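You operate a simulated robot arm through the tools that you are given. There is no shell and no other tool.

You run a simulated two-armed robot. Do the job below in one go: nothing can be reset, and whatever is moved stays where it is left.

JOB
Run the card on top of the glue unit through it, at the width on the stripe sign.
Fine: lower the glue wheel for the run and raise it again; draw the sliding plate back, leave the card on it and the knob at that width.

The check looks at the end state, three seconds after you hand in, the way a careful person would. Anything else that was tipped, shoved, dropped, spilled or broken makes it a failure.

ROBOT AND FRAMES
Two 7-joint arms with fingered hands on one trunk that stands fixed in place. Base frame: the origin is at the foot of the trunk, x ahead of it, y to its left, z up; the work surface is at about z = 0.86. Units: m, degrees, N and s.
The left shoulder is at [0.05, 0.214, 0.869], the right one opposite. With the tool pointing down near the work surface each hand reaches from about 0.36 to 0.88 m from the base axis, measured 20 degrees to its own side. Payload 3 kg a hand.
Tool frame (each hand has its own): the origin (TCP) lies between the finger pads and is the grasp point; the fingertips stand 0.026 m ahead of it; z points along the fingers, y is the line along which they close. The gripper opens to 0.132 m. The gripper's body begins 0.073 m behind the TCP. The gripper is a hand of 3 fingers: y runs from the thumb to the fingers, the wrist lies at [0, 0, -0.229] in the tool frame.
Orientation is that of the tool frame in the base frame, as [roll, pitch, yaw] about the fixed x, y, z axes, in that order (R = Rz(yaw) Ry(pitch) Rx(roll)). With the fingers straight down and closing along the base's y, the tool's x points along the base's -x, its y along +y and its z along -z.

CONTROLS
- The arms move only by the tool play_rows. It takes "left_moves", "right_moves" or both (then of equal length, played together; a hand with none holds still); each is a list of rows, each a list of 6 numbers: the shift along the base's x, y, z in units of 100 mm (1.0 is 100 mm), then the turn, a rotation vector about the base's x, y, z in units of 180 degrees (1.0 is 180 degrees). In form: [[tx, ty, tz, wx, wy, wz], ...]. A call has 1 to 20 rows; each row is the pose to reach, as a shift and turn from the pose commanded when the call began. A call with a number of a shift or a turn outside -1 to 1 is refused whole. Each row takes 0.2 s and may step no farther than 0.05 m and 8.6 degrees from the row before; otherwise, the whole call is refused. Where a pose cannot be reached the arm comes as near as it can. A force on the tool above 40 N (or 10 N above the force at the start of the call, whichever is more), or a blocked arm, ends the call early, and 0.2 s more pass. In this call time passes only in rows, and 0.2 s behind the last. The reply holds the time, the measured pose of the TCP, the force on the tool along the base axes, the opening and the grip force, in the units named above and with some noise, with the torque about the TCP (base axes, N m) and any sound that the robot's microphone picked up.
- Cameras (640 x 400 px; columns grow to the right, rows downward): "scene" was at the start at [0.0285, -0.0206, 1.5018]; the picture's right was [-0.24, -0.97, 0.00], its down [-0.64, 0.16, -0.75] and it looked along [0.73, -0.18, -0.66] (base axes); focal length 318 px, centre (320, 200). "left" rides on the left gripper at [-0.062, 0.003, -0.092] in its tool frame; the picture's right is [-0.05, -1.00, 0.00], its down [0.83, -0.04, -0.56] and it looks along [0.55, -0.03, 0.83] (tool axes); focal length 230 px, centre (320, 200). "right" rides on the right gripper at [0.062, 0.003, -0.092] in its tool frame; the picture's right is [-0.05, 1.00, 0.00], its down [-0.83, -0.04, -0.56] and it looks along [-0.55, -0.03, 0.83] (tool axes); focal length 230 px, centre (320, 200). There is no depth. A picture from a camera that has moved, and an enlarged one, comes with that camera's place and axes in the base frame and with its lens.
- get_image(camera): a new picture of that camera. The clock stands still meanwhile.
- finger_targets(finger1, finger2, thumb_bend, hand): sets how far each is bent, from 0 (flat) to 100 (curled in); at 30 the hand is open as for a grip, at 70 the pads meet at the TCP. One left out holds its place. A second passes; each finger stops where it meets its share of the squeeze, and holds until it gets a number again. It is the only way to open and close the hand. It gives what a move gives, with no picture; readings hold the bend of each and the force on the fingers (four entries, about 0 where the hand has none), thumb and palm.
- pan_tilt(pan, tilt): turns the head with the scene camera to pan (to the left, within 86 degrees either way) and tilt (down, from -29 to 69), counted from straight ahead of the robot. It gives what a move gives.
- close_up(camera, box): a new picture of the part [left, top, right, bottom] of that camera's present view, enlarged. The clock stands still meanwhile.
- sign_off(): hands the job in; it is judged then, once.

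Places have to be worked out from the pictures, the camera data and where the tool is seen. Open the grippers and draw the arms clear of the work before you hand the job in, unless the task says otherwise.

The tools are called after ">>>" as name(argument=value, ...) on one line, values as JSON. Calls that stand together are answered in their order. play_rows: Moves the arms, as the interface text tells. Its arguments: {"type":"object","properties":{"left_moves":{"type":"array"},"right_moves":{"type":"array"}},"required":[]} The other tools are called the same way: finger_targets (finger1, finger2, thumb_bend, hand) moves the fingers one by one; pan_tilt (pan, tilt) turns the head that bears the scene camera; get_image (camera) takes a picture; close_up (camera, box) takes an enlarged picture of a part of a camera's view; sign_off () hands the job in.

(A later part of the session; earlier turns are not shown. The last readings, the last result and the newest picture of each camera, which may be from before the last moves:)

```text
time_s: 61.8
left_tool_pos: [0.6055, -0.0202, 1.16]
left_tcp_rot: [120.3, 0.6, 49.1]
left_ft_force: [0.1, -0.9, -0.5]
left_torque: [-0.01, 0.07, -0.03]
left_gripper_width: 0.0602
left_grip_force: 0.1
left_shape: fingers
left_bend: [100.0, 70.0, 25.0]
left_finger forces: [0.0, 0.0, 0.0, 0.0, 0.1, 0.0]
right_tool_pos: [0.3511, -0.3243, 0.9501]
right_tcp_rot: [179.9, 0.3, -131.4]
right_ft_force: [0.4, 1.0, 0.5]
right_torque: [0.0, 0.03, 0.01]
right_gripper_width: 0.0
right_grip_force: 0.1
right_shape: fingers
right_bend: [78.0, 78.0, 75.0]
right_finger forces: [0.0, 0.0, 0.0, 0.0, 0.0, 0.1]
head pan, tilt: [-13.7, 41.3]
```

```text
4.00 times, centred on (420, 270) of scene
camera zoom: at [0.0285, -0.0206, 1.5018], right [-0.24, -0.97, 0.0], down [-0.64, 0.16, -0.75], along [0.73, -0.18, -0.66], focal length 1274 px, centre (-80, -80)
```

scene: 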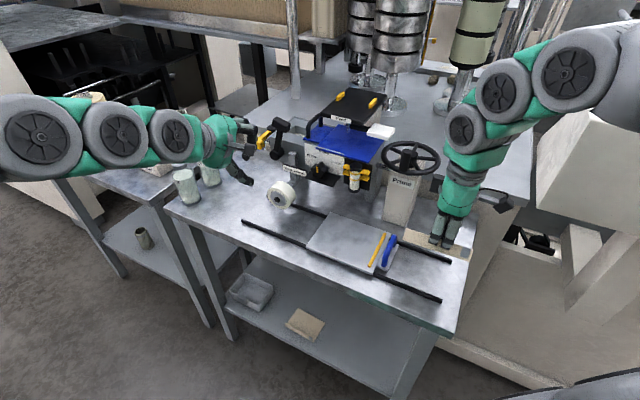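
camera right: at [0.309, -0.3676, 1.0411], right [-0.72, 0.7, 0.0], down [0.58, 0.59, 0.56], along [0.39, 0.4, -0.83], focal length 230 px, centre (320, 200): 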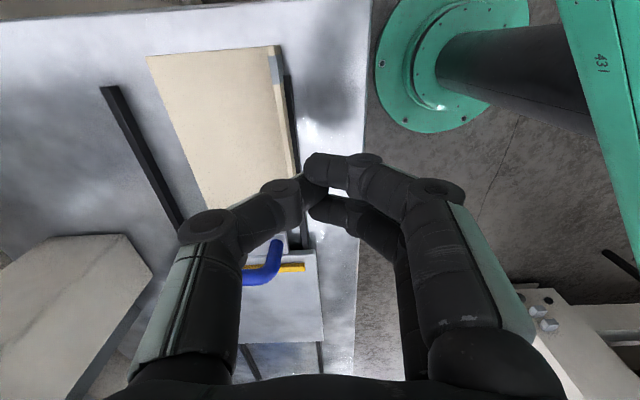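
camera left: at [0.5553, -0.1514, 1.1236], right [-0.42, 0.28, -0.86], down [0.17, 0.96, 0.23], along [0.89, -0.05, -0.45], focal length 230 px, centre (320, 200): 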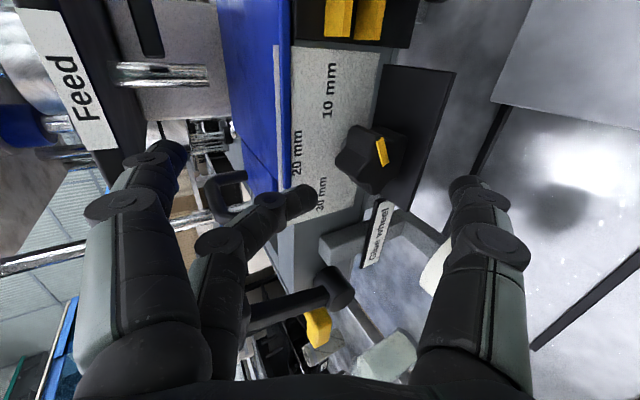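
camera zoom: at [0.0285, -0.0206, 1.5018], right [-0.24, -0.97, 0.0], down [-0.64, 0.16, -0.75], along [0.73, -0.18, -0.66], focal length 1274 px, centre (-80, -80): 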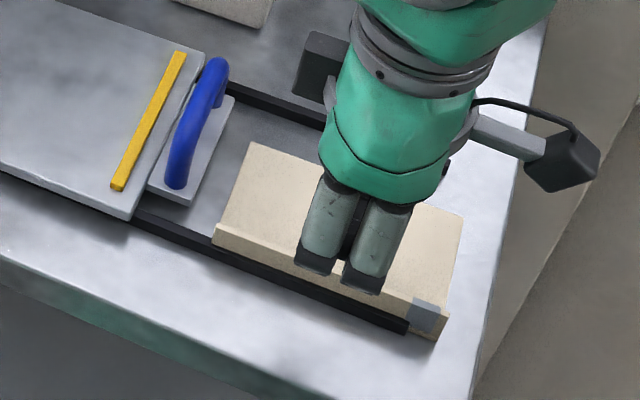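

I lower to 3 mm above rail height in front of the flap, then push rearward about 3.5 cm.

>>> play_rows(right_moves=[[0, 0, -0.25, 0, 0, 0], [0, 0, -0.49, 0, 0, 0]])

>>> close_up(camera="scene", box=[370, 210, 470, 310])

>>> get_image(camera="right")

```text
time_s: 62.4
left_tool_pos: [0.604, -0.019, 1.1602]
left_tcp_rot: [120.2, 0.6, 49.1]
left_ft_force: [-0.2, 0.7, -1.1]
left_torque: [0.0, 0.03, 0.0]
left_gripper_width: 0.0599
left_grip_force: 0.1
left_shape: fingers
left_bend: [100.0, 70.0, 25.0]
left_finger forces: [0.0, 0.1, 0.0, 0.0, 0.0, 0.1]
right_tool_pos: [0.3509, -0.3227, 0.9012]
right_tcp_rot: [179.9, 0.2, -131.1]
right_ft_force: [0.1, -1.0, -0.3]
right_torque: [0.03, 0.05, 0.02]
right_gripper_width: 0.0001
right_grip_force: 0.1
right_shape: fingers
right_bend: [78.0, 78.0, 75.0]
right_finger forces: [0.0, 0.1, 0.0, 0.0, 0.1, 0.0]
head pan, tilt: [-13.7, 41.3]
```

```text
4.00 times, centred on (420, 260) of scene
camera zoom: at [0.0285, -0.0206, 1.5018], right [-0.24, -0.97, 0.0], down [-0.64, 0.16, -0.75], along [0.73, -0.18, -0.66], focal length 1274 px, centre (-80, -40)
```

zoom: 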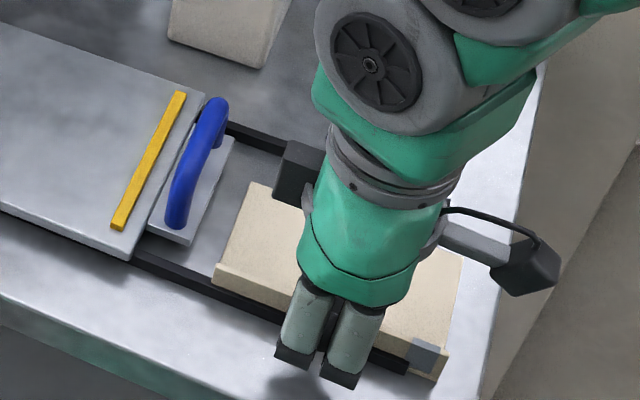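

```text
taken
camera right: at [0.3091, -0.3672, 0.9923], right [-0.72, 0.7, 0.0], down [0.58, 0.59, 0.56], along [0.39, 0.4, -0.83], focal length 230 px, centre (320, 200)
```

right: 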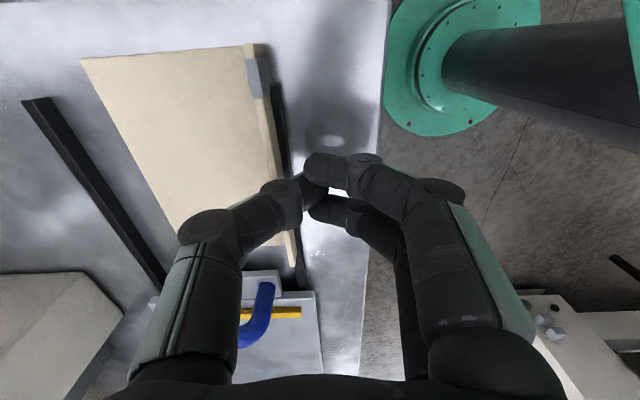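

Now push rearward along +V by 3.5 cm in small steps.

>>> play_rows(right_moves=[[0.075, -0.066, 0, 0, 0, 0], [0.15, -0.132, 0, 0, 0, 0], [0.21, -0.184, 0, 0, 0, 0], [0.27, -0.237, 0, 0, 0, 0]])

>>> get_image(camera="right")

>>> close_up(camera="scene", box=[370, 210, 470, 310])

```text
time_s: 63.4
left_tool_pos: [0.6048, -0.0197, 1.1602]
left_tcp_rot: [120.2, 0.7, 49.0]
left_ft_force: [0.1, 0.6, 0.1]
left_torque: [0.01, -0.01, 0.0]
left_gripper_width: 0.06
left_grip_force: 0.1
left_shape: fingers
left_bend: [100.0, 70.0, 25.0]
left_finger forces: [0.1, 0.0, 0.1, 0.1, 0.0, 0.1]
right_tool_pos: [0.3787, -0.3467, 0.9013]
right_tcp_rot: [179.9, 0.3, -131.2]
right_ft_force: [-0.4, 0.3, -0.1]
right_torque: [0.02, 0.03, 0.0]
right_gripper_width: 0.0
right_grip_force: 0.1
right_shape: fingers
right_bend: [78.0, 78.0, 75.0]
right_finger forces: [0.0, 0.0, 0.0, 0.0, 0.0, 0.0]
head pan, tilt: [-13.7, 41.3]
```

```text
taken
camera right: at [0.3362, -0.3913, 0.9927], right [-0.72, 0.7, 0.0], down [0.58, 0.59, 0.56], along [0.39, 0.4, -0.83], focal length 230 px, centre (320, 200)
```

right: 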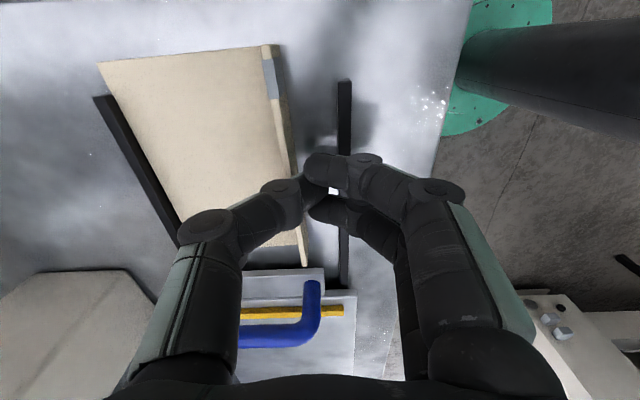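

```text
4.00 times, centred on (420, 260) of scene
camera zoom: at [0.0285, -0.0206, 1.5018], right [-0.24, -0.97, 0.0], down [-0.64, 0.16, -0.75], along [0.73, -0.18, -0.66], focal length 1274 px, centre (-80, -40)
```

zoom: 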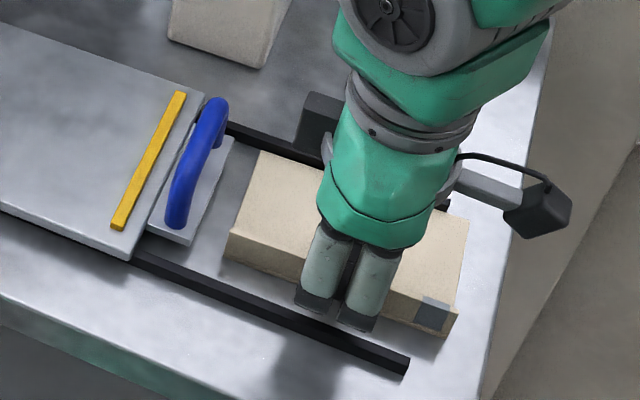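

The card is now at flap V≈0.529, parallel to the rails, with free space in front. I raise, open to about 4.5 cm, and come down centred on the flap for a deeper grip.

>>> play_rows(right_moves=[[-0.04, 0.035, 0.2, 0, 0, 0], [-0.04, 0.035, 0.5, 0, 0, 0]])

>>> finger_targets(hand="right", finger1=57, finger2=57, thumb_bend=57)

>>> play_rows(right_moves=[[0.08, -0.07, 0, 0, 0, 0], [0.158, -0.138, -0.1, 0, 0, 0], [0.158, -0.138, -0.3, 0, 0, 0], [0.158, -0.138, -0.5, 0, 0, 0]])

>>> get_image(camera="right")

```text
time_s: 64.0
left_tool_pos: [0.6067, -0.0196, 1.16]
left_tcp_rot: [120.2, 0.7, 49.0]
left_ft_force: [0.3, 0.1, 0.1]
left_torque: [0.02, 0.0, 0.03]
left_gripper_width: 0.0598
left_grip_force: 0.1
left_shape: fingers
left_bend: [100.0, 70.0, 25.0]
left_finger forces: [0.0, 0.1, 0.0, 0.1, 0.1, 0.1]
right_tool_pos: [0.3739, -0.3434, 0.9512]
right_tcp_rot: [-180.0, 0.2, -131.3]
right_ft_force: [-1.4, -0.5, -0.7]
right_torque: [0.03, -0.03, 0.01]
right_gripper_width: 0.0
right_grip_force: 0.0
right_shape: fingers
right_bend: [78.0, 78.0, 75.0]
right_finger forces: [0.1, 0.1, 0.0, 0.0, 0.1, 0.0]
head pan, tilt: [-13.7, 41.3]
```

```text
time_s: 65.0
left_tool_pos: [0.6045, -0.0203, 1.1606]
left_tcp_rot: [120.2, 0.6, 49.1]
left_ft_force: [-0.5, 0.1, 0.4]
left_torque: [0.01, -0.04, -0.01]
left_gripper_width: 0.0599
left_grip_force: 0.0
left_shape: fingers
left_bend: [100.0, 70.0, 25.0]
left_finger forces: [0.0, 0.0, 0.0, 0.0, 0.1, 0.0]
right_tool_pos: [0.3742, -0.3425, 0.9511]
right_tcp_rot: [179.9, 0.2, -131.1]
right_ft_force: [0.0, 0.8, 0.2]
right_torque: [0.02, -0.03, -0.01]
right_gripper_width: 0.0472
right_grip_force: 0.2
right_shape: fingers
right_bend: [56.0, 56.0, 56.0]
right_finger forces: [0.0, 0.0, 0.0, 0.0, 0.0, 0.1]
head pan, tilt: [-13.7, 41.3]
```

```text
time_s: 66.0
left_tool_pos: [0.6052, -0.019, 1.1603]
left_tcp_rot: [120.2, 0.7, 49.0]
left_ft_force: [0.3, 0.0, -0.8]
left_torque: [0.0, -0.02, 0.01]
left_gripper_width: 0.0599
left_grip_force: 0.0
left_shape: fingers
left_bend: [100.0, 70.0, 25.0]
left_finger forces: [0.0, 0.0, 0.0, 0.0, 0.0, 0.0]
right_tool_pos: [0.39, -0.3575, 0.9007]
right_tcp_rot: [179.8, 0.2, -131.2]
right_ft_force: [0.8, 0.2, 0.4]
right_torque: [0.0, -0.01, -0.03]
right_gripper_width: 0.047
right_grip_force: 0.0
right_shape: fingers
right_bend: [56.0, 56.0, 56.0]
right_finger forces: [0.0, 0.0, 0.0, 0.1, 0.0, 0.0]
head pan, tilt: [-13.7, 41.3]
```

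```text
taken
camera right: at [0.3477, -0.4019, 0.9924], right [-0.72, 0.7, 0.0], down [0.58, 0.59, 0.56], along [0.39, 0.4, -0.83], focal length 230 px, centre (320, 200)
```

right: 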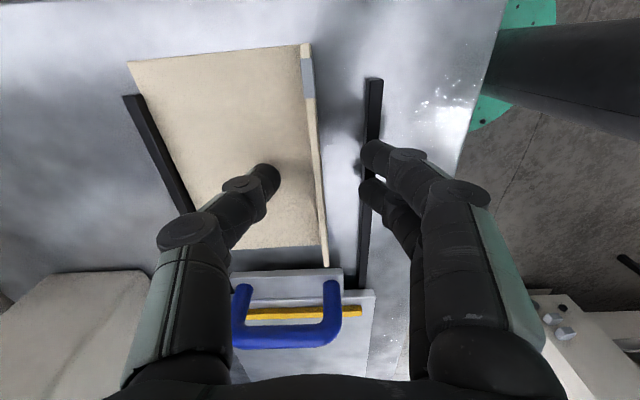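

Centred. I go down the last 7.5 mm and close.

>>> play_rows(right_moves=[[0, 0, -0.04, 0, 0, 0], [0, 0, -0.075, 0, 0, 0]])

>>> finger_targets(hand="right", finger1=75, finger2=75, thumb_bend=75)

>>> get_image(camera="right")

```text
time_s: 66.7
left_tool_pos: [0.6055, -0.0201, 1.161]
left_tcp_rot: [120.2, 0.7, 49.1]
left_ft_force: [0.0, -0.6, -0.6]
left_torque: [0.0, 0.02, -0.03]
left_gripper_width: 0.0603
left_grip_force: 0.0
left_shape: fingers
left_bend: [100.0, 70.0, 25.0]
left_finger forces: [0.1, 0.1, 0.0, 0.0, 0.0, 0.0]
right_tool_pos: [0.3923, -0.3569, 0.8952]
right_tcp_rot: [-179.6, 0.5, -131.2]
right_ft_force: [-1.0, -2.3, 22.6]
right_torque: [-0.6, -0.49, -0.07]
right_gripper_width: 0.0459
right_grip_force: 11.5
right_shape: fingers
right_bend: [56.0, 56.0, 58.0]
right_finger forces: [0.0, 0.0, 0.0, 0.0, 22.8, 0.1]
head pan, tilt: [-13.7, 41.3]
stopped in row 2 (right hand): the force on the tool passed its limit at 42 N (the readings are from after the stop); the commanded pose is now the measured one
```

```text
time_s: 67.7
left_tool_pos: [0.6055, -0.0195, 1.1599]
left_tcp_rot: [120.3, 0.6, 49.0]
left_ft_force: [-0.8, 0.7, -0.5]
left_torque: [0.01, 0.03, -0.04]
left_gripper_width: 0.0603
left_grip_force: 0.1
left_shape: fingers
left_bend: [100.0, 70.0, 25.0]
left_finger forces: [0.0, 0.0, 0.0, 0.0, 0.0, 0.0]
right_tool_pos: [0.3919, -0.3578, 0.8953]
right_tcp_rot: [-179.8, 0.4, -131.5]
right_ft_force: [0.1, -0.1, -0.1]
right_torque: [0.01, 0.03, -0.01]
right_gripper_width: 0.005
right_grip_force: 9.3
right_shape: fingers
right_bend: [72.0, 72.0, 72.0]
right_finger forces: [4.8, 4.7, 0.0, 0.0, 9.4, 0.0]
head pan, tilt: [-13.7, 41.3]
```

```text
taken
camera right: at [0.3489, -0.4027, 0.9865], right [-0.72, 0.7, 0.0], down [0.58, 0.59, 0.56], along [0.39, 0.4, -0.83], focal length 230 px, centre (320, 200)
```

right: 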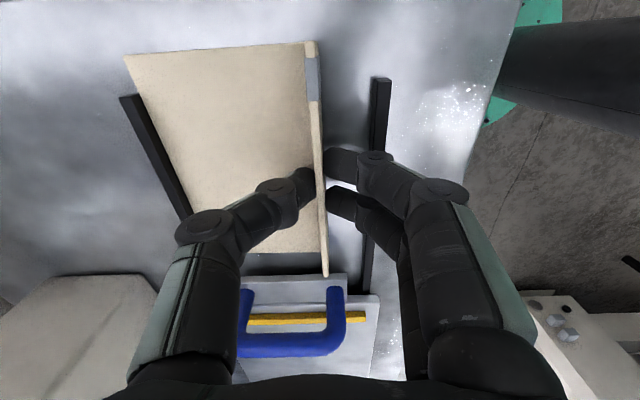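

The thumb just touched the sheet on the way down (stopped), but now the flap is held deeper: 9.3 N at 5 mm. I lift slowly and check.

>>> play_rows(right_moves=[[0, 0, 0.05, 0, 0, 0], [0, 0, 0.1, 0, 0, 0], [0, 0, 0.2, 0, 0, 0], [0, 0, 0.3, 0, 0, 0]])

>>> get_image(camera="right")

>>> close_up(camera="scene", box=[370, 210, 470, 310])

```text
time_s: 68.7
left_tool_pos: [0.6048, -0.0199, 1.1605]
left_tcp_rot: [120.3, 0.8, 49.0]
left_ft_force: [1.0, 0.4, 0.5]
left_torque: [-0.01, -0.02, -0.02]
left_gripper_width: 0.06
left_grip_force: 0.0
left_shape: fingers
left_bend: [100.0, 70.0, 25.0]
left_finger forces: [0.0, 0.0, 0.0, 0.0, 0.0, 0.1]
right_tool_pos: [0.3929, -0.359, 0.925]
right_tcp_rot: [-179.7, 0.4, -131.3]
right_ft_force: [-0.2, 1.0, -1.5]
right_torque: [0.03, 0.03, 0.01]
right_gripper_width: 0.0049
right_grip_force: 9.6
right_shape: fingers
right_bend: [72.0, 72.0, 72.0]
right_finger forces: [4.8, 4.7, 0.0, 0.0, 9.4, 0.0]
head pan, tilt: [-13.7, 41.3]
```

```text
taken
camera right: at [0.3492, -0.4029, 1.0168], right [-0.72, 0.7, 0.0], down [0.58, 0.59, 0.56], along [0.39, 0.4, -0.83], focal length 230 px, centre (320, 200)
```

right: 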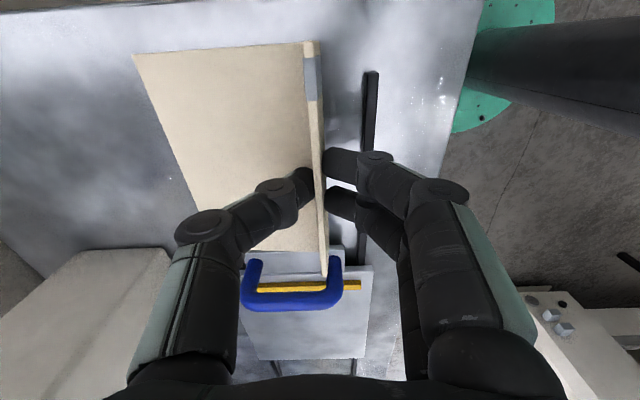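

```text
4.00 times, centred on (420, 260) of scene
camera zoom: at [0.0285, -0.0206, 1.5018], right [-0.24, -0.97, 0.0], down [-0.64, 0.16, -0.75], along [0.73, -0.18, -0.66], focal length 1274 px, centre (-80, -40)
```

zoom: 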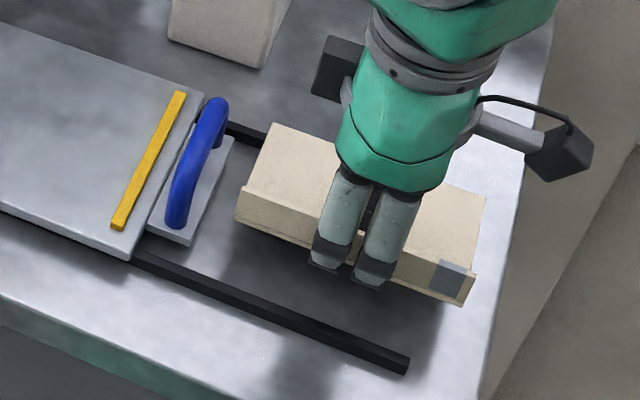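

This time the card stays level (9.6 N). I raise to z≈1.0 to clear the handle and move it over toward the plate.

>>> play_rows(right_moves=[[0, 0, 0.25, 0, 0, 0], [0, 0, 0.5, 0, 0, 0], [0, 0, 0.75, 0, 0, 0], [0.15, 0.2, 0.75, 0, 0, 0], [0.3, 0.4, 0.75, 0, 0, 0], [0.45, 0.6, 0.75, 0, 0, 0], [0.579, 0.79, 0.75, 0, 0, 0]])

>>> play_rows(right_moves=[[0.15, 0.2, 0, 0, 0, 0], [0.3, 0.4, 0, 0, 0, 0], [0.45, 0.6, 0, 0, 0, 0], [0.579, 0.791, 0, 0, 0, 0]])

>>> get_image(camera="right")

>>> get_image(camera="scene")

```text
time_s: 70.3
left_tool_pos: [0.6049, -0.0197, 1.1613]
left_tcp_rot: [120.1, 0.7, 49.0]
left_ft_force: [0.5, -0.4, 0.1]
left_torque: [-0.02, 0.0, -0.01]
left_gripper_width: 0.0601
left_grip_force: 0.1
left_shape: fingers
left_bend: [100.0, 70.0, 25.0]
left_finger forces: [0.0, 0.1, 0.0, 0.0, 0.1, 0.0]
right_tool_pos: [0.4493, -0.2783, 0.9998]
right_tcp_rot: [-179.9, 0.3, -131.2]
right_ft_force: [-0.1, -0.3, 0.0]
right_torque: [0.01, 0.01, -0.01]
right_gripper_width: 0.0049
right_grip_force: 9.7
right_shape: fingers
right_bend: [73.0, 73.0, 72.0]
right_finger forces: [4.6, 4.7, 0.0, 0.0, 9.5, 0.0]
head pan, tilt: [-13.7, 41.3]
```

```text
time_s: 71.3
left_tool_pos: [0.6051, -0.0205, 1.1614]
left_tcp_rot: [120.2, 0.8, 49.0]
left_ft_force: [0.6, -0.7, 0.5]
left_torque: [0.03, 0.02, -0.03]
left_gripper_width: 0.0599
left_grip_force: 0.1
left_shape: fingers
left_bend: [100.0, 70.0, 25.0]
left_finger forces: [0.0, 0.0, 0.0, 0.1, 0.1, 0.0]
right_tool_pos: [0.5078, -0.2001, 1.0008]
right_tcp_rot: [-179.7, 0.5, -131.2]
right_ft_force: [-0.6, -0.4, 0.6]
right_torque: [0.03, 0.0, 0.0]
right_gripper_width: 0.0049
right_grip_force: 9.3
right_shape: fingers
right_bend: [73.0, 73.0, 72.0]
right_finger forces: [4.6, 4.6, 0.1, 0.0, 9.3, 0.0]
head pan, tilt: [-13.7, 41.3]
```

```text
taken
camera right: at [0.465, -0.2447, 1.0921], right [-0.72, 0.7, 0.0], down [0.58, 0.59, 0.56], along [0.39, 0.4, -0.83], focal length 230 px, centre (320, 200)
```

right: 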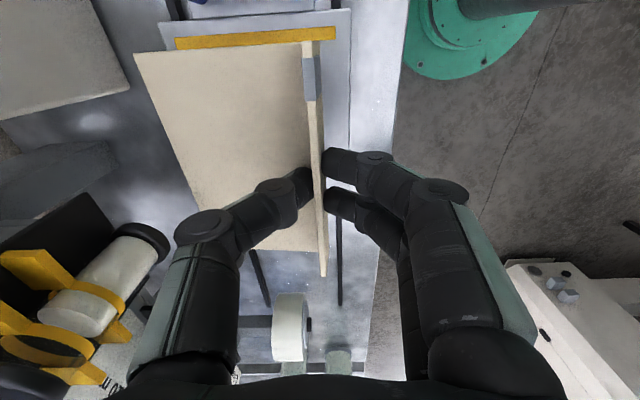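

```text
taken
```

scene: 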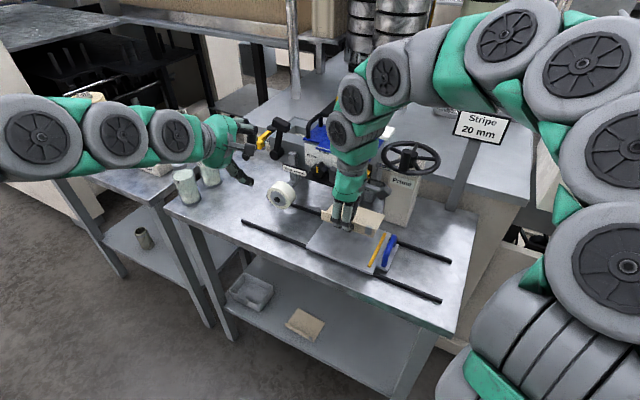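

The card hovers over the plate: its right end about 3 mm clear of the yellow stop, flap at V≈0.515, so the wheel track (0.54-0.578) falls mid-sheet. I lower it onto the plate.

>>> play_rows(right_moves=[[0.007, 0.0075, -0.3, 0, 0, 0], [0.007, 0.0075, -0.6, 0, 0, 0], [0.007, 0.0075, -0.8, 0, 0, 0], [0.007, 0.0075, -0.87, 0, 0, 0], [0.007, 0.0075, -0.9, 0, 0, 0]])

>>> get_image(camera="right")

>>> close_up(camera="scene", box=[290, 190, 410, 290])

```text
time_s: 72.5
left_tool_pos: [0.6046, -0.0189, 1.1603]
left_tcp_rot: [120.2, 0.6, 48.9]
left_ft_force: [0.9, -0.2, 0.4]
left_torque: [0.02, -0.02, -0.01]
left_gripper_width: 0.0599
left_grip_force: 0.0
left_shape: fingers
left_bend: [100.0, 70.0, 25.0]
left_finger forces: [0.0, 0.0, 0.0, 0.0, 0.0, 0.0]
right_tool_pos: [0.5086, -0.1988, 0.9112]
right_tcp_rot: [-179.8, 0.4, -131.4]
right_ft_force: [-1.9, 2.0, 11.1]
right_torque: [-0.03, 0.01, 0.02]
right_gripper_width: 0.0045
right_grip_force: 12.0
right_shape: fingers
right_bend: [73.0, 73.0, 73.0]
right_finger forces: [6.4, 6.6, 0.0, 0.1, 11.4, 0.0]
head pan, tilt: [-13.7, 41.3]
```

```text
taken
camera right: at [0.4647, -0.2434, 1.0017], right [-0.72, 0.7, 0.0], down [0.58, 0.59, 0.56], along [0.39, 0.4, -0.83], focal length 230 px, centre (320, 200)
```

right: 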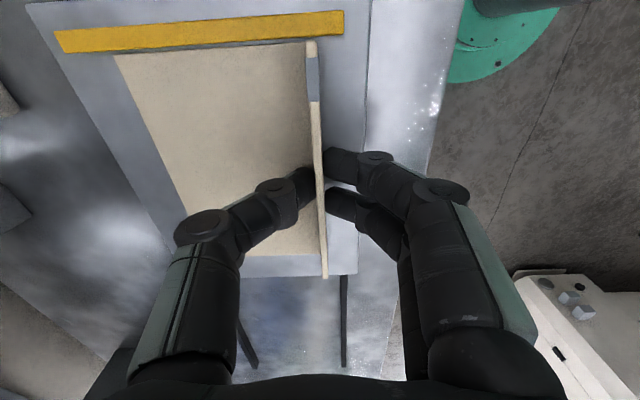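

```text
4.00 times, centred on (350, 240) of scene
camera zoom: at [0.0284, -0.0205, 1.5018], right [-0.24, -0.97, 0.0], down [-0.64, 0.16, -0.75], along [0.73, -0.18, -0.66], focal length 1274 px, centre (200, 40)
```

zoom: 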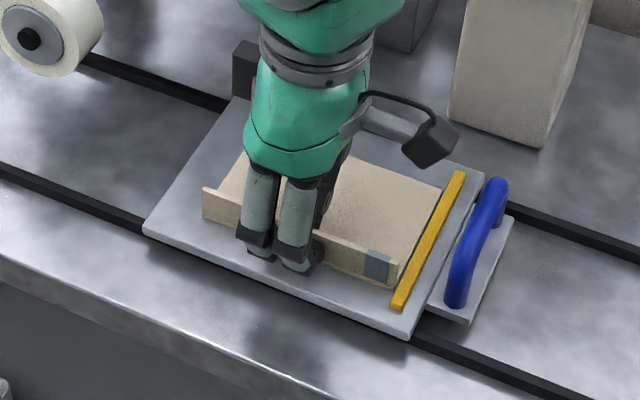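

The card rests on the plate beside the stop. I open the fingers just enough to free the flap, then rise.

>>> finger_targets(hand="right", finger1=64, finger2=64, thumb_bend=64)

>>> play_rows(right_moves=[[0, 0, 0.1, 0, 0, 0], [0, 0, 0.3, 0, 0, 0], [0, 0, 0.6, 0, 0, 0], [0, 0, 0.9, 0, 0, 0]])

>>> get_image(camera="right")

>>> close_up(camera="scene", box=[290, 190, 410, 290])

```text
time_s: 73.5
left_tool_pos: [0.6056, -0.0202, 1.1606]
left_tcp_rot: [120.2, 0.7, 49.0]
left_ft_force: [-0.5, 0.0, -0.4]
left_torque: [-0.02, 0.02, -0.03]
left_gripper_width: 0.0601
left_grip_force: 0.1
left_shape: fingers
left_bend: [100.0, 70.0, 25.0]
left_finger forces: [0.0, 0.1, 0.0, 0.0, 0.0, 0.0]
right_tool_pos: [0.5079, -0.1987, 0.91]
right_tcp_rot: [-179.9, 0.3, -131.3]
right_ft_force: [0.0, -0.4, 21.8]
right_torque: [-0.16, -0.11, -0.01]
right_gripper_width: 0.014
right_grip_force: 11.7
right_shape: fingers
right_bend: [64.0, 64.0, 69.0]
right_finger forces: [0.1, 0.0, 0.0, 0.1, 23.6, 0.1]
head pan, tilt: [-13.7, 41.3]
```

```text
time_s: 74.5
left_tool_pos: [0.6059, -0.02, 1.1598]
left_tcp_rot: [120.1, 0.6, 48.9]
left_ft_force: [0.9, -0.3, 0.5]
left_torque: [-0.04, -0.03, -0.01]
left_gripper_width: 0.0602
left_grip_force: 0.0
left_shape: fingers
left_bend: [100.0, 70.0, 25.0]
left_finger forces: [0.0, 0.1, 0.0, 0.1, 0.0, 0.0]
right_tool_pos: [0.5081, -0.1994, 1.0007]
right_tcp_rot: [-179.9, 0.4, -131.3]
right_ft_force: [0.0, 0.3, 0.5]
right_torque: [-0.02, 0.03, -0.02]
right_gripper_width: 0.0222
right_grip_force: 0.1
right_shape: fingers
right_bend: [64.0, 64.0, 64.0]
right_finger forces: [0.0, 0.1, 0.1, 0.0, 0.0, 0.1]
head pan, tilt: [-13.7, 41.3]
```

```text
taken
camera right: at [0.4651, -0.2442, 1.0917], right [-0.72, 0.7, 0.0], down [0.58, 0.59, 0.56], along [0.39, 0.4, -0.83], focal length 230 px, centre (320, 200)
```

right: 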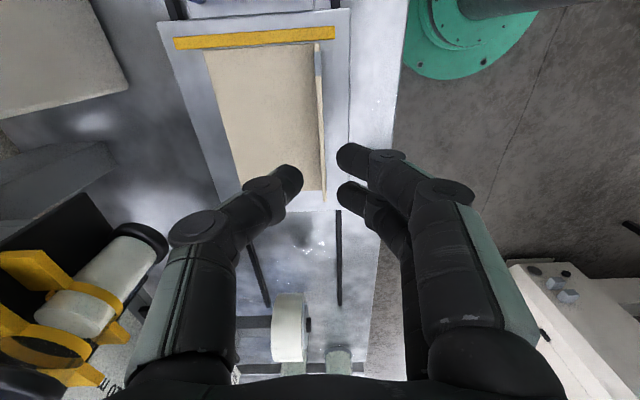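

```text
4.00 times, centred on (350, 240) of scene
camera zoom: at [0.0284, -0.0206, 1.5018], right [-0.24, -0.97, 0.0], down [-0.64, 0.16, -0.75], along [0.73, -0.18, -0.66], focal length 1274 px, centre (200, 40)
```

zoom: 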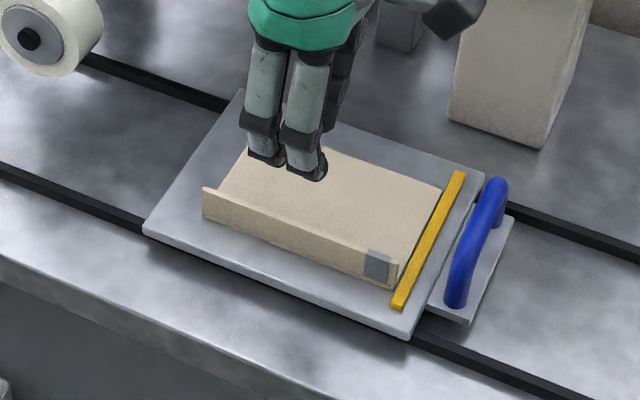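

The card lies square on the plate next to the stop. Next, the glue wheel lever: I look at it with the left camera and the scene camera.

>>> get_image(camera="left")

>>> close_up(camera="scene", box=[230, 105, 340, 215])

```text
taken
camera left: at [0.5064, -0.0148, 1.2104], right [-0.42, 0.28, -0.86], down [0.17, 0.96, 0.23], along [0.89, -0.05, -0.45], focal length 230 px, centre (320, 200)
```

left: 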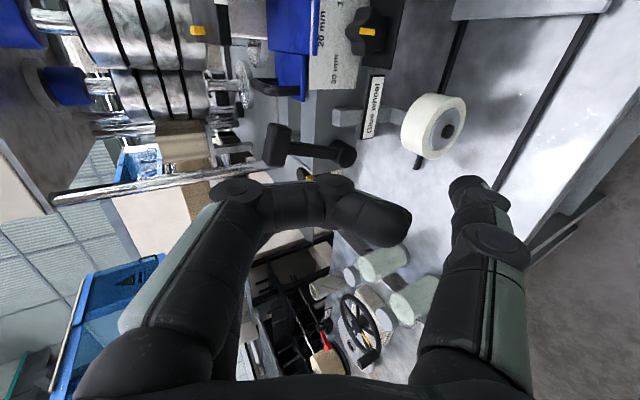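

```text
3.64 times, centred on (285, 160) of scene
camera zoom: at [0.0284, -0.0206, 1.5018], right [-0.24, -0.97, 0.0], down [-0.64, 0.16, -0.75], along [0.73, -0.18, -0.66], focal length 1158 px, centre (447, 346)
```

zoom: 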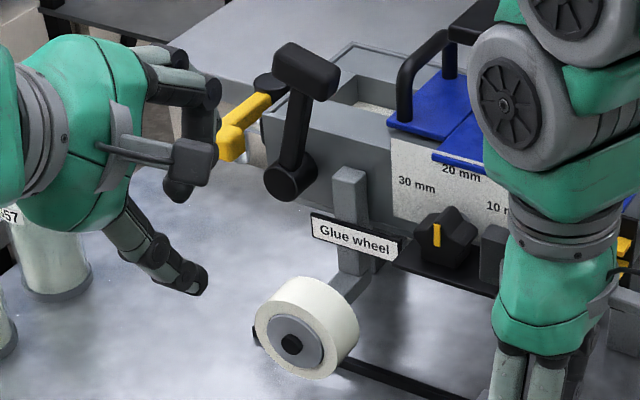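

The card's position is good. For sliding the plate I'll take its blue handle (crossbar at about U=0.082, z=0.919, V 0.53-0.60) with the right hand tilted 45°, so the hand stays clear of the wheel. I reorient the right hand in free air first.

>>> play_rows(right_moves=[[-0.0417, -0.0792, 0.0833, 0.023, 0.0015, -0.0393], [-0.0833, -0.1583, 0.1667, 0.0459, 0.0031, -0.0786], [-0.125, -0.2375, 0.25, 0.0689, 0.0046, -0.1179], [-0.1667, -0.3167, 0.3333, 0.0919, 0.0061, -0.1572], [-0.2083, -0.3958, 0.4167, 0.1149, 0.0076, -0.1965], [-0.25, -0.475, 0.5, 0.1379, 0.0092, -0.2359], [-0.2917, -0.5542, 0.5833, 0.1608, 0.0107, -0.2752], [-0.3333, -0.6333, 0.6667, 0.1838, 0.0122, -0.3145], [-0.375, -0.7125, 0.75, 0.2068, 0.0137, -0.3538], [-0.4167, -0.7917, 0.8333, 0.2298, 0.0153, -0.3931], [-0.4583, -0.8708, 0.9167, 0.2527, 0.0168, -0.4324], [-0.5, -0.95, 1.0, 0.2757, 0.0183, -0.4717]])

>>> get_image(camera="right")

>>> get_image(camera="scene")

```text
time_s: 77.1
left_tool_pos: [0.6046, -0.0194, 1.1602]
left_tcp_rot: [120.2, 0.6, 49.2]
left_ft_force: [-0.4, 0.4, 0.1]
left_torque: [0.01, -0.03, 0.02]
left_gripper_width: 0.0601
left_grip_force: 0.1
left_shape: fingers
left_bend: [100.0, 70.0, 25.0]
left_finger forces: [0.0, 0.0, 0.0, 0.1, 0.0, 0.0]
right_tool_pos: [0.4587, -0.294, 1.1008]
right_tcp_rot: [135.1, 0.1, 138.4]
right_ft_force: [0.2, 0.4, 0.6]
right_torque: [0.03, -0.01, -0.01]
right_gripper_width: 0.0219
right_grip_force: 0.0
right_shape: fingers
right_bend: [64.0, 64.0, 64.0]
right_finger forces: [0.0, 0.0, 0.1, 0.1, 0.0, 0.0]
head pan, tilt: [-13.7, 41.3]
```

```text
taken
camera right: at [0.3716, -0.3004, 1.1677], right [0.51, 0.5, 0.7], down [0.34, -0.87, 0.37], along [0.79, 0.05, -0.61], focal length 230 px, centre (320, 200)
```

right: 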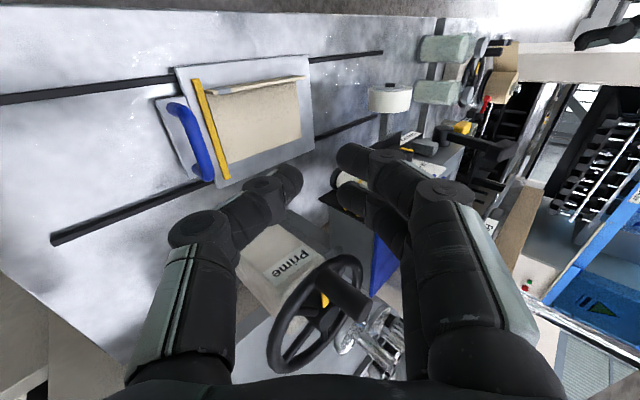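

```text
taken
```

scene: 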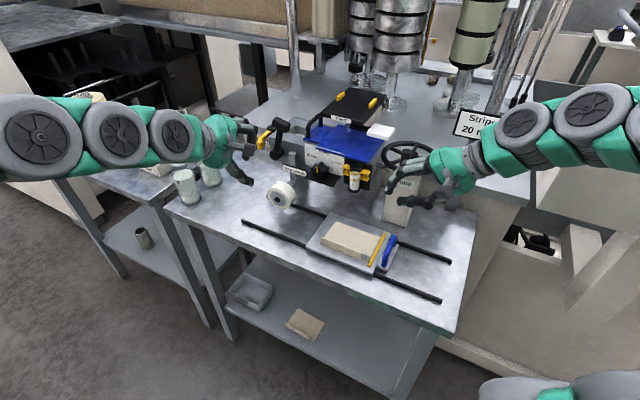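

The right hand is posed. Now the left hand: I close its fingers and bring them to the right side of the black T-lever's head (head at about U=0.412, V=0.617, z=1.128).

>>> finger_targets(hand="left", finger1=70, finger2=70, thumb_bend=68)

>>> play_rows(left_moves=[[0.1, -0.18, 0.0, 0, 0, 0], [0.2, -0.36, 0.0, 0, 0, 0], [0.3, -0.54, -0.05, 0, 0, 0], [0.393, -0.725, -0.1, 0, 0, 0]])

>>> get_image(camera="left")

>>> close_up(camera="scene", box=[220, 90, 380, 210])

```text
time_s: 78.1
left_tool_pos: [0.6052, -0.0191, 1.1599]
left_tcp_rot: [120.3, 0.7, 49.0]
left_ft_force: [-0.2, 0.6, 0.4]
left_torque: [-0.02, -0.01, -0.01]
left_gripper_width: 0.0079
left_grip_force: 0.0
left_shape: fingers
left_bend: [70.0, 70.0, 68.0]
left_finger forces: [0.0, 0.0, 0.0, 0.0, 0.0, 0.0]
right_tool_pos: [0.4598, -0.2947, 1.1001]
right_tcp_rot: [135.3, 0.1, 138.5]
right_ft_force: [0.3, -0.4, 0.0]
right_torque: [0.02, -0.01, 0.02]
right_gripper_width: 0.0218
right_grip_force: 0.1
right_shape: fingers
right_bend: [64.0, 64.0, 64.0]
right_finger forces: [0.0, 0.0, 0.1, 0.0, 0.1, 0.1]
head pan, tilt: [-13.7, 41.3]
```

```text
time_s: 79.1
left_tool_pos: [0.6452, -0.0929, 1.15]
left_tcp_rot: [120.3, 0.7, 49.0]
left_ft_force: [-0.4, -0.7, -0.8]
left_torque: [0.0, -0.02, 0.03]
left_gripper_width: 0.0082
left_grip_force: 0.0
left_shape: fingers
left_bend: [70.0, 70.0, 68.0]
left_finger forces: [0.1, 0.0, 0.1, 0.1, 0.0, 0.1]
right_tool_pos: [0.4584, -0.2947, 1.0998]
right_tcp_rot: [135.1, 0.2, 138.5]
right_ft_force: [-0.3, -0.6, 0.6]
right_torque: [0.02, 0.02, 0.0]
right_gripper_width: 0.0221
right_grip_force: 0.0
right_shape: fingers
right_bend: [64.0, 64.0, 64.0]
right_finger forces: [0.0, 0.1, 0.0, 0.0, 0.0, 0.0]
head pan, tilt: [-13.7, 41.3]
```

```text
taken
camera left: at [0.5459, -0.0871, 1.2007], right [-0.42, 0.28, -0.86], down [0.17, 0.96, 0.23], along [0.89, -0.05, -0.45], focal length 230 px, centre (320, 200)
```

left: 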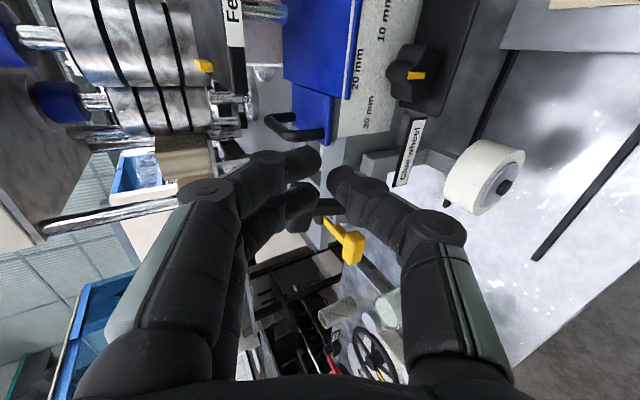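

```text
3.33 times, centred on (300, 150) of scene
camera zoom: at [0.0285, -0.0206, 1.5018], right [-0.24, -0.97, 0.0], down [-0.64, 0.16, -0.75], along [0.73, -0.18, -0.66], focal length 1061 px, centre (387, 367)
```

zoom: 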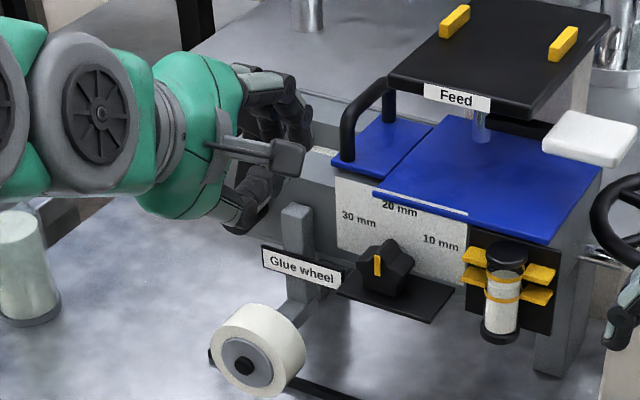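

Fingers are to the right of the lever head (hidden behind them). I move forward to the head's depth, staying right of it.

>>> play_rows(left_moves=[[0.13, -0.115, -0.05, 0, 0, 0], [0.26, -0.23, -0.1, 0, 0, 0], [0.387, -0.339, -0.17, 0, 0, 0]])

>>> get_image(camera="left")

>>> get_image(camera="right")

>>> close_up(camera="scene", box=[220, 90, 380, 210])

```text
time_s: 79.9
left_tool_pos: [0.6834, -0.1267, 1.1349]
left_tcp_rot: [120.1, 0.8, 49.1]
left_ft_force: [0.5, 0.4, -0.4]
left_torque: [0.01, -0.02, -0.05]
left_gripper_width: 0.008
left_grip_force: 0.1
left_shape: fingers
left_bend: [70.0, 70.0, 68.0]
left_finger forces: [0.1, 0.0, 0.0, 0.1, 0.1, 0.0]
right_tool_pos: [0.4597, -0.2951, 1.1006]
right_tcp_rot: [135.2, 0.2, 138.6]
right_ft_force: [0.0, 0.1, 0.1]
right_torque: [-0.02, 0.03, 0.02]
right_gripper_width: 0.0221
right_grip_force: 0.0
right_shape: fingers
right_bend: [64.0, 64.0, 64.0]
right_finger forces: [0.1, 0.1, 0.1, 0.0, 0.0, 0.0]
head pan, tilt: [-13.7, 41.3]
```

```text
taken
camera left: at [0.5847, -0.1214, 1.1843], right [-0.42, 0.28, -0.86], down [0.17, 0.96, 0.23], along [0.89, -0.05, -0.45], focal length 230 px, centre (320, 200)
```

left: 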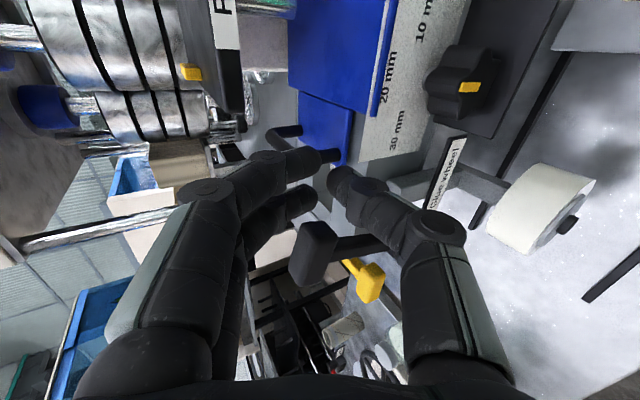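

```text
taken
camera right: at [0.3716, -0.3006, 1.1674], right [0.51, 0.5, 0.7], down [0.34, -0.87, 0.37], along [0.79, 0.05, -0.61], focal length 230 px, centre (320, 200)
```

right: 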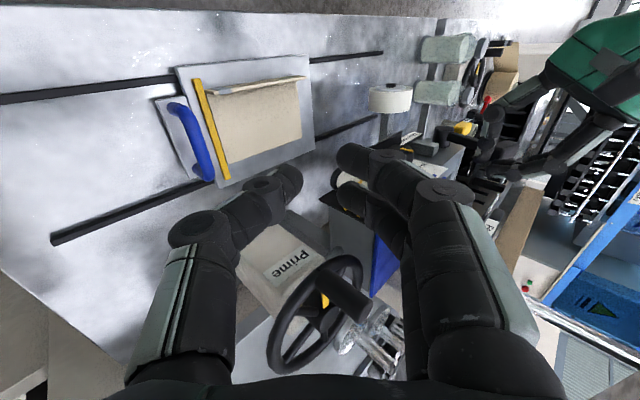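

```text
3.33 times, centred on (300, 150) of scene
camera zoom: at [0.0285, -0.0206, 1.5018], right [-0.24, -0.97, 0.0], down [-0.64, 0.16, -0.75], along [0.73, -0.18, -0.66], focal length 1061 px, centre (387, 367)
```

zoom: 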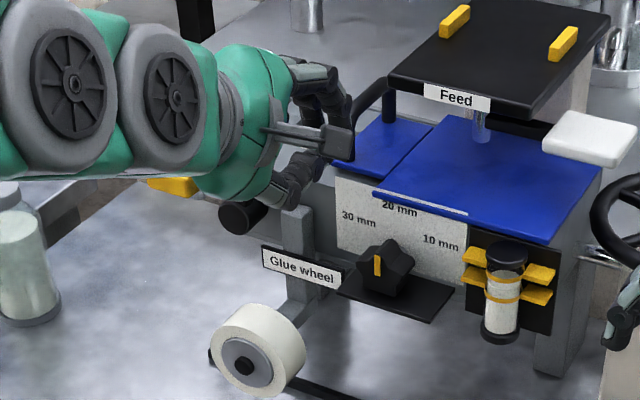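

The lever head is just left of my fingers. I push left (+U) 3 cm in small steps and watch the wheel.

>>> play_rows(left_moves=[[0.05, 0.056, 0, 0, 0, 0], [0.1, 0.113, 0, 0, 0, 0], [0.15, 0.169, 0, 0, 0, 0], [0.2, 0.226, 0, 0, 0, 0]])

>>> get_image(camera="left")

>>> close_up(camera="scene", box=[220, 90, 380, 210])

```text
time_s: 80.9
left_tool_pos: [0.7038, -0.1028, 1.1312]
left_tcp_rot: [120.2, 0.8, 48.9]
left_ft_force: [-1.6, -0.2, 0.7]
left_torque: [0.0, -0.06, -0.01]
left_gripper_width: 0.0083
left_grip_force: 0.3
left_shape: fingers
left_bend: [70.0, 70.0, 68.0]
left_finger forces: [0.1, 0.9, 0.0, 0.0, 0.0, 0.1]
right_tool_pos: [0.4595, -0.2947, 1.101]
right_tcp_rot: [135.2, 0.1, 138.5]
right_ft_force: [-0.4, 1.1, 0.2]
right_torque: [0.05, 0.0, 0.05]
right_gripper_width: 0.0218
right_grip_force: 0.1
right_shape: fingers
right_bend: [64.0, 64.0, 64.0]
right_finger forces: [0.0, 0.0, 0.0, 0.0, 0.0, 0.0]
head pan, tilt: [-13.7, 41.3]
```

```text
taken
camera left: at [0.6043, -0.0987, 1.1824], right [-0.42, 0.28, -0.86], down [0.17, 0.96, 0.23], along [0.89, -0.05, -0.45], focal length 230 px, centre (320, 200)
```

left: 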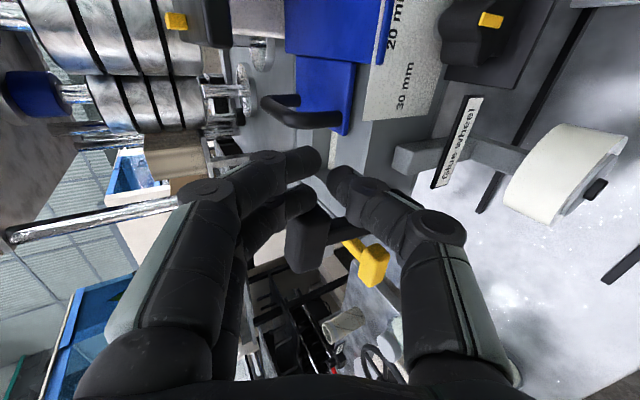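

```text
3.33 times, centred on (300, 150) of scene
camera zoom: at [0.0285, -0.0206, 1.5018], right [-0.24, -0.97, 0.0], down [-0.64, 0.16, -0.75], along [0.73, -0.18, -0.66], focal length 1061 px, centre (387, 367)
```

zoom: 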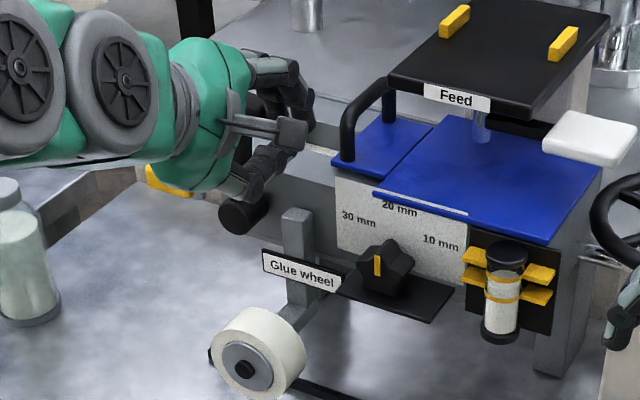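

The lever follows with little force but the wheel hasn't moved yet. I push 4 cm further left.

>>> play_rows(left_moves=[[0.066, 0.075, 0, 0, 0, 0], [0.132, 0.15, -0.02, 0, 0, 0], [0.198, 0.226, -0.04, 0, 0, 0], [0.264, 0.3, -0.06, 0, 0, 0]])

>>> get_image(camera="left")

>>> close_up(camera="scene", box=[220, 90, 380, 210])

```text
time_s: 81.9
left_tool_pos: [0.7306, -0.0736, 1.1266]
left_tcp_rot: [120.3, 0.7, 48.9]
left_ft_force: [0.6, 0.4, 0.4]
left_torque: [-0.02, 0.0, -0.02]
left_gripper_width: 0.0081
left_grip_force: 0.3
left_shape: fingers
left_bend: [70.0, 70.0, 68.0]
left_finger forces: [0.1, 0.1, 0.1, 0.1, 0.0, 0.1]
right_tool_pos: [0.4591, -0.2939, 1.1007]
right_tcp_rot: [135.3, 0.2, 138.6]
right_ft_force: [-0.3, -0.2, -0.5]
right_torque: [0.01, 0.0, 0.03]
right_gripper_width: 0.0218
right_grip_force: 0.2
right_shape: fingers
right_bend: [64.0, 64.0, 64.0]
right_finger forces: [0.1, 0.0, 0.1, 0.0, 0.1, 0.0]
head pan, tilt: [-13.7, 41.3]
```

```text
taken
camera left: at [0.6312, -0.0681, 1.1768], right [-0.42, 0.28, -0.86], down [0.17, 0.96, 0.23], along [0.89, -0.05, -0.45], focal length 230 px, centre (320, 200)
```

left: 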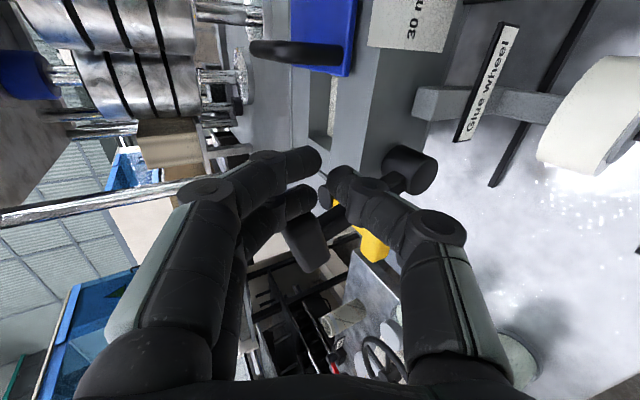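

```text
3.33 times, centred on (300, 150) of scene
camera zoom: at [0.0285, -0.0206, 1.5018], right [-0.24, -0.97, 0.0], down [-0.64, 0.16, -0.75], along [0.73, -0.18, -0.66], focal length 1061 px, centre (387, 367)
```

zoom: 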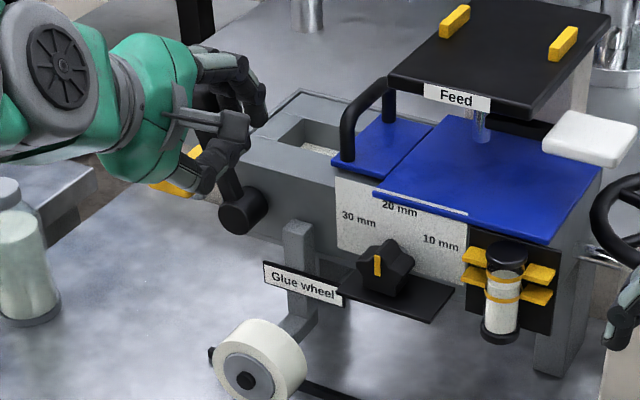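

The wheel is coming down (about 1.5 cm so far), so the black lever is the right one. I continue left and slightly down along the lever's arc.

>>> play_rows(left_moves=[[0.066, 0.075, -0.02, 0, 0, 0], [0.132, 0.15, -0.05, 0, 0, 0], [0.198, 0.226, -0.1, 0, 0, 0]])

>>> get_image(camera="left")

>>> close_up(camera="scene", box=[220, 90, 380, 210])

```text
time_s: 82.7
left_tool_pos: [0.7487, -0.0507, 1.1176]
left_tcp_rot: [120.1, 0.6, 49.1]
left_ft_force: [0.2, 1.0, 0.2]
left_torque: [-0.02, 0.02, 0.01]
left_gripper_width: 0.008
left_grip_force: 0.0
left_shape: fingers
left_bend: [70.0, 70.0, 68.0]
left_finger forces: [0.1, 0.0, 0.1, 0.0, 0.0, 0.1]
right_tool_pos: [0.4599, -0.2936, 1.1011]
right_tcp_rot: [135.3, 0.2, 138.5]
right_ft_force: [0.4, -0.4, -0.3]
right_torque: [-0.04, 0.01, 0.02]
right_gripper_width: 0.022
right_grip_force: 0.1
right_shape: fingers
right_bend: [64.0, 64.0, 64.0]
right_finger forces: [0.1, 0.0, 0.1, 0.0, 0.0, 0.1]
head pan, tilt: [-13.7, 41.3]
```

```text
taken
camera left: at [0.6514, -0.0455, 1.1674], right [-0.42, 0.28, -0.86], down [0.17, 0.96, 0.23], along [0.89, -0.05, -0.45], focal length 230 px, centre (320, 200)
```

left: 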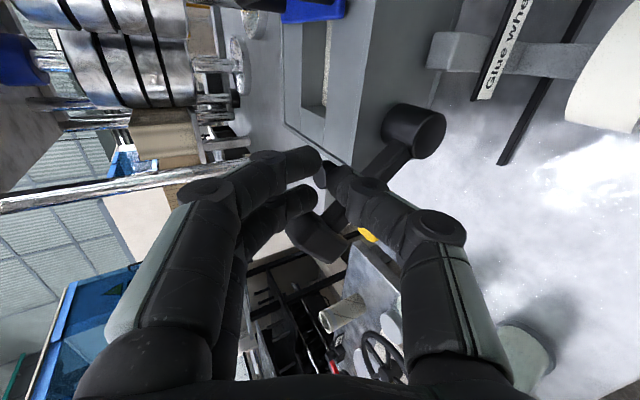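

```text
3.33 times, centred on (300, 150) of scene
camera zoom: at [0.0285, -0.0206, 1.5018], right [-0.24, -0.97, 0.0], down [-0.64, 0.16, -0.75], along [0.73, -0.18, -0.66], focal length 1061 px, centre (387, 367)
```

zoom: 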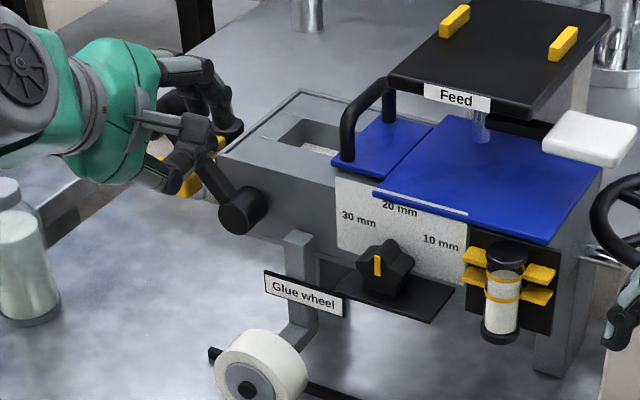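

The wheel came further down. I check how low the wheel is now and how the lever stands relative to the yellow one.

>>> close_up(camera="scene", box=[240, 130, 340, 240])

>>> close_up(camera="right", box=[280, 40, 540, 200])

```text
3.64 times, centred on (290, 185) of scene
camera zoom: at [0.0285, -0.0206, 1.5018], right [-0.24, -0.97, 0.0], down [-0.64, 0.16, -0.75], along [0.73, -0.18, -0.66], focal length 1158 px, centre (429, 254)
```

zoom: 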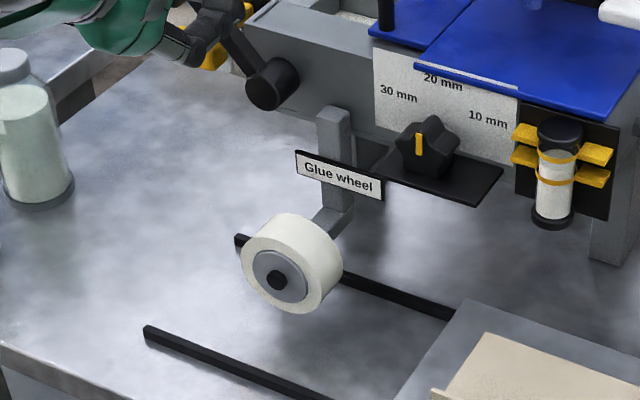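

```text
2.46 times, centred on (410, 120) of right
camera zoom: at [0.3716, -0.3006, 1.1674], right [0.51, 0.5, 0.7], down [0.34, -0.87, 0.37], along [0.79, 0.05, -0.61], focal length 566 px, centre (98, 397)
```

zoom: 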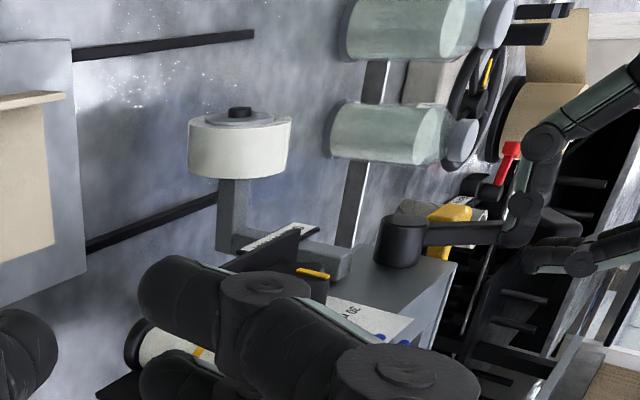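

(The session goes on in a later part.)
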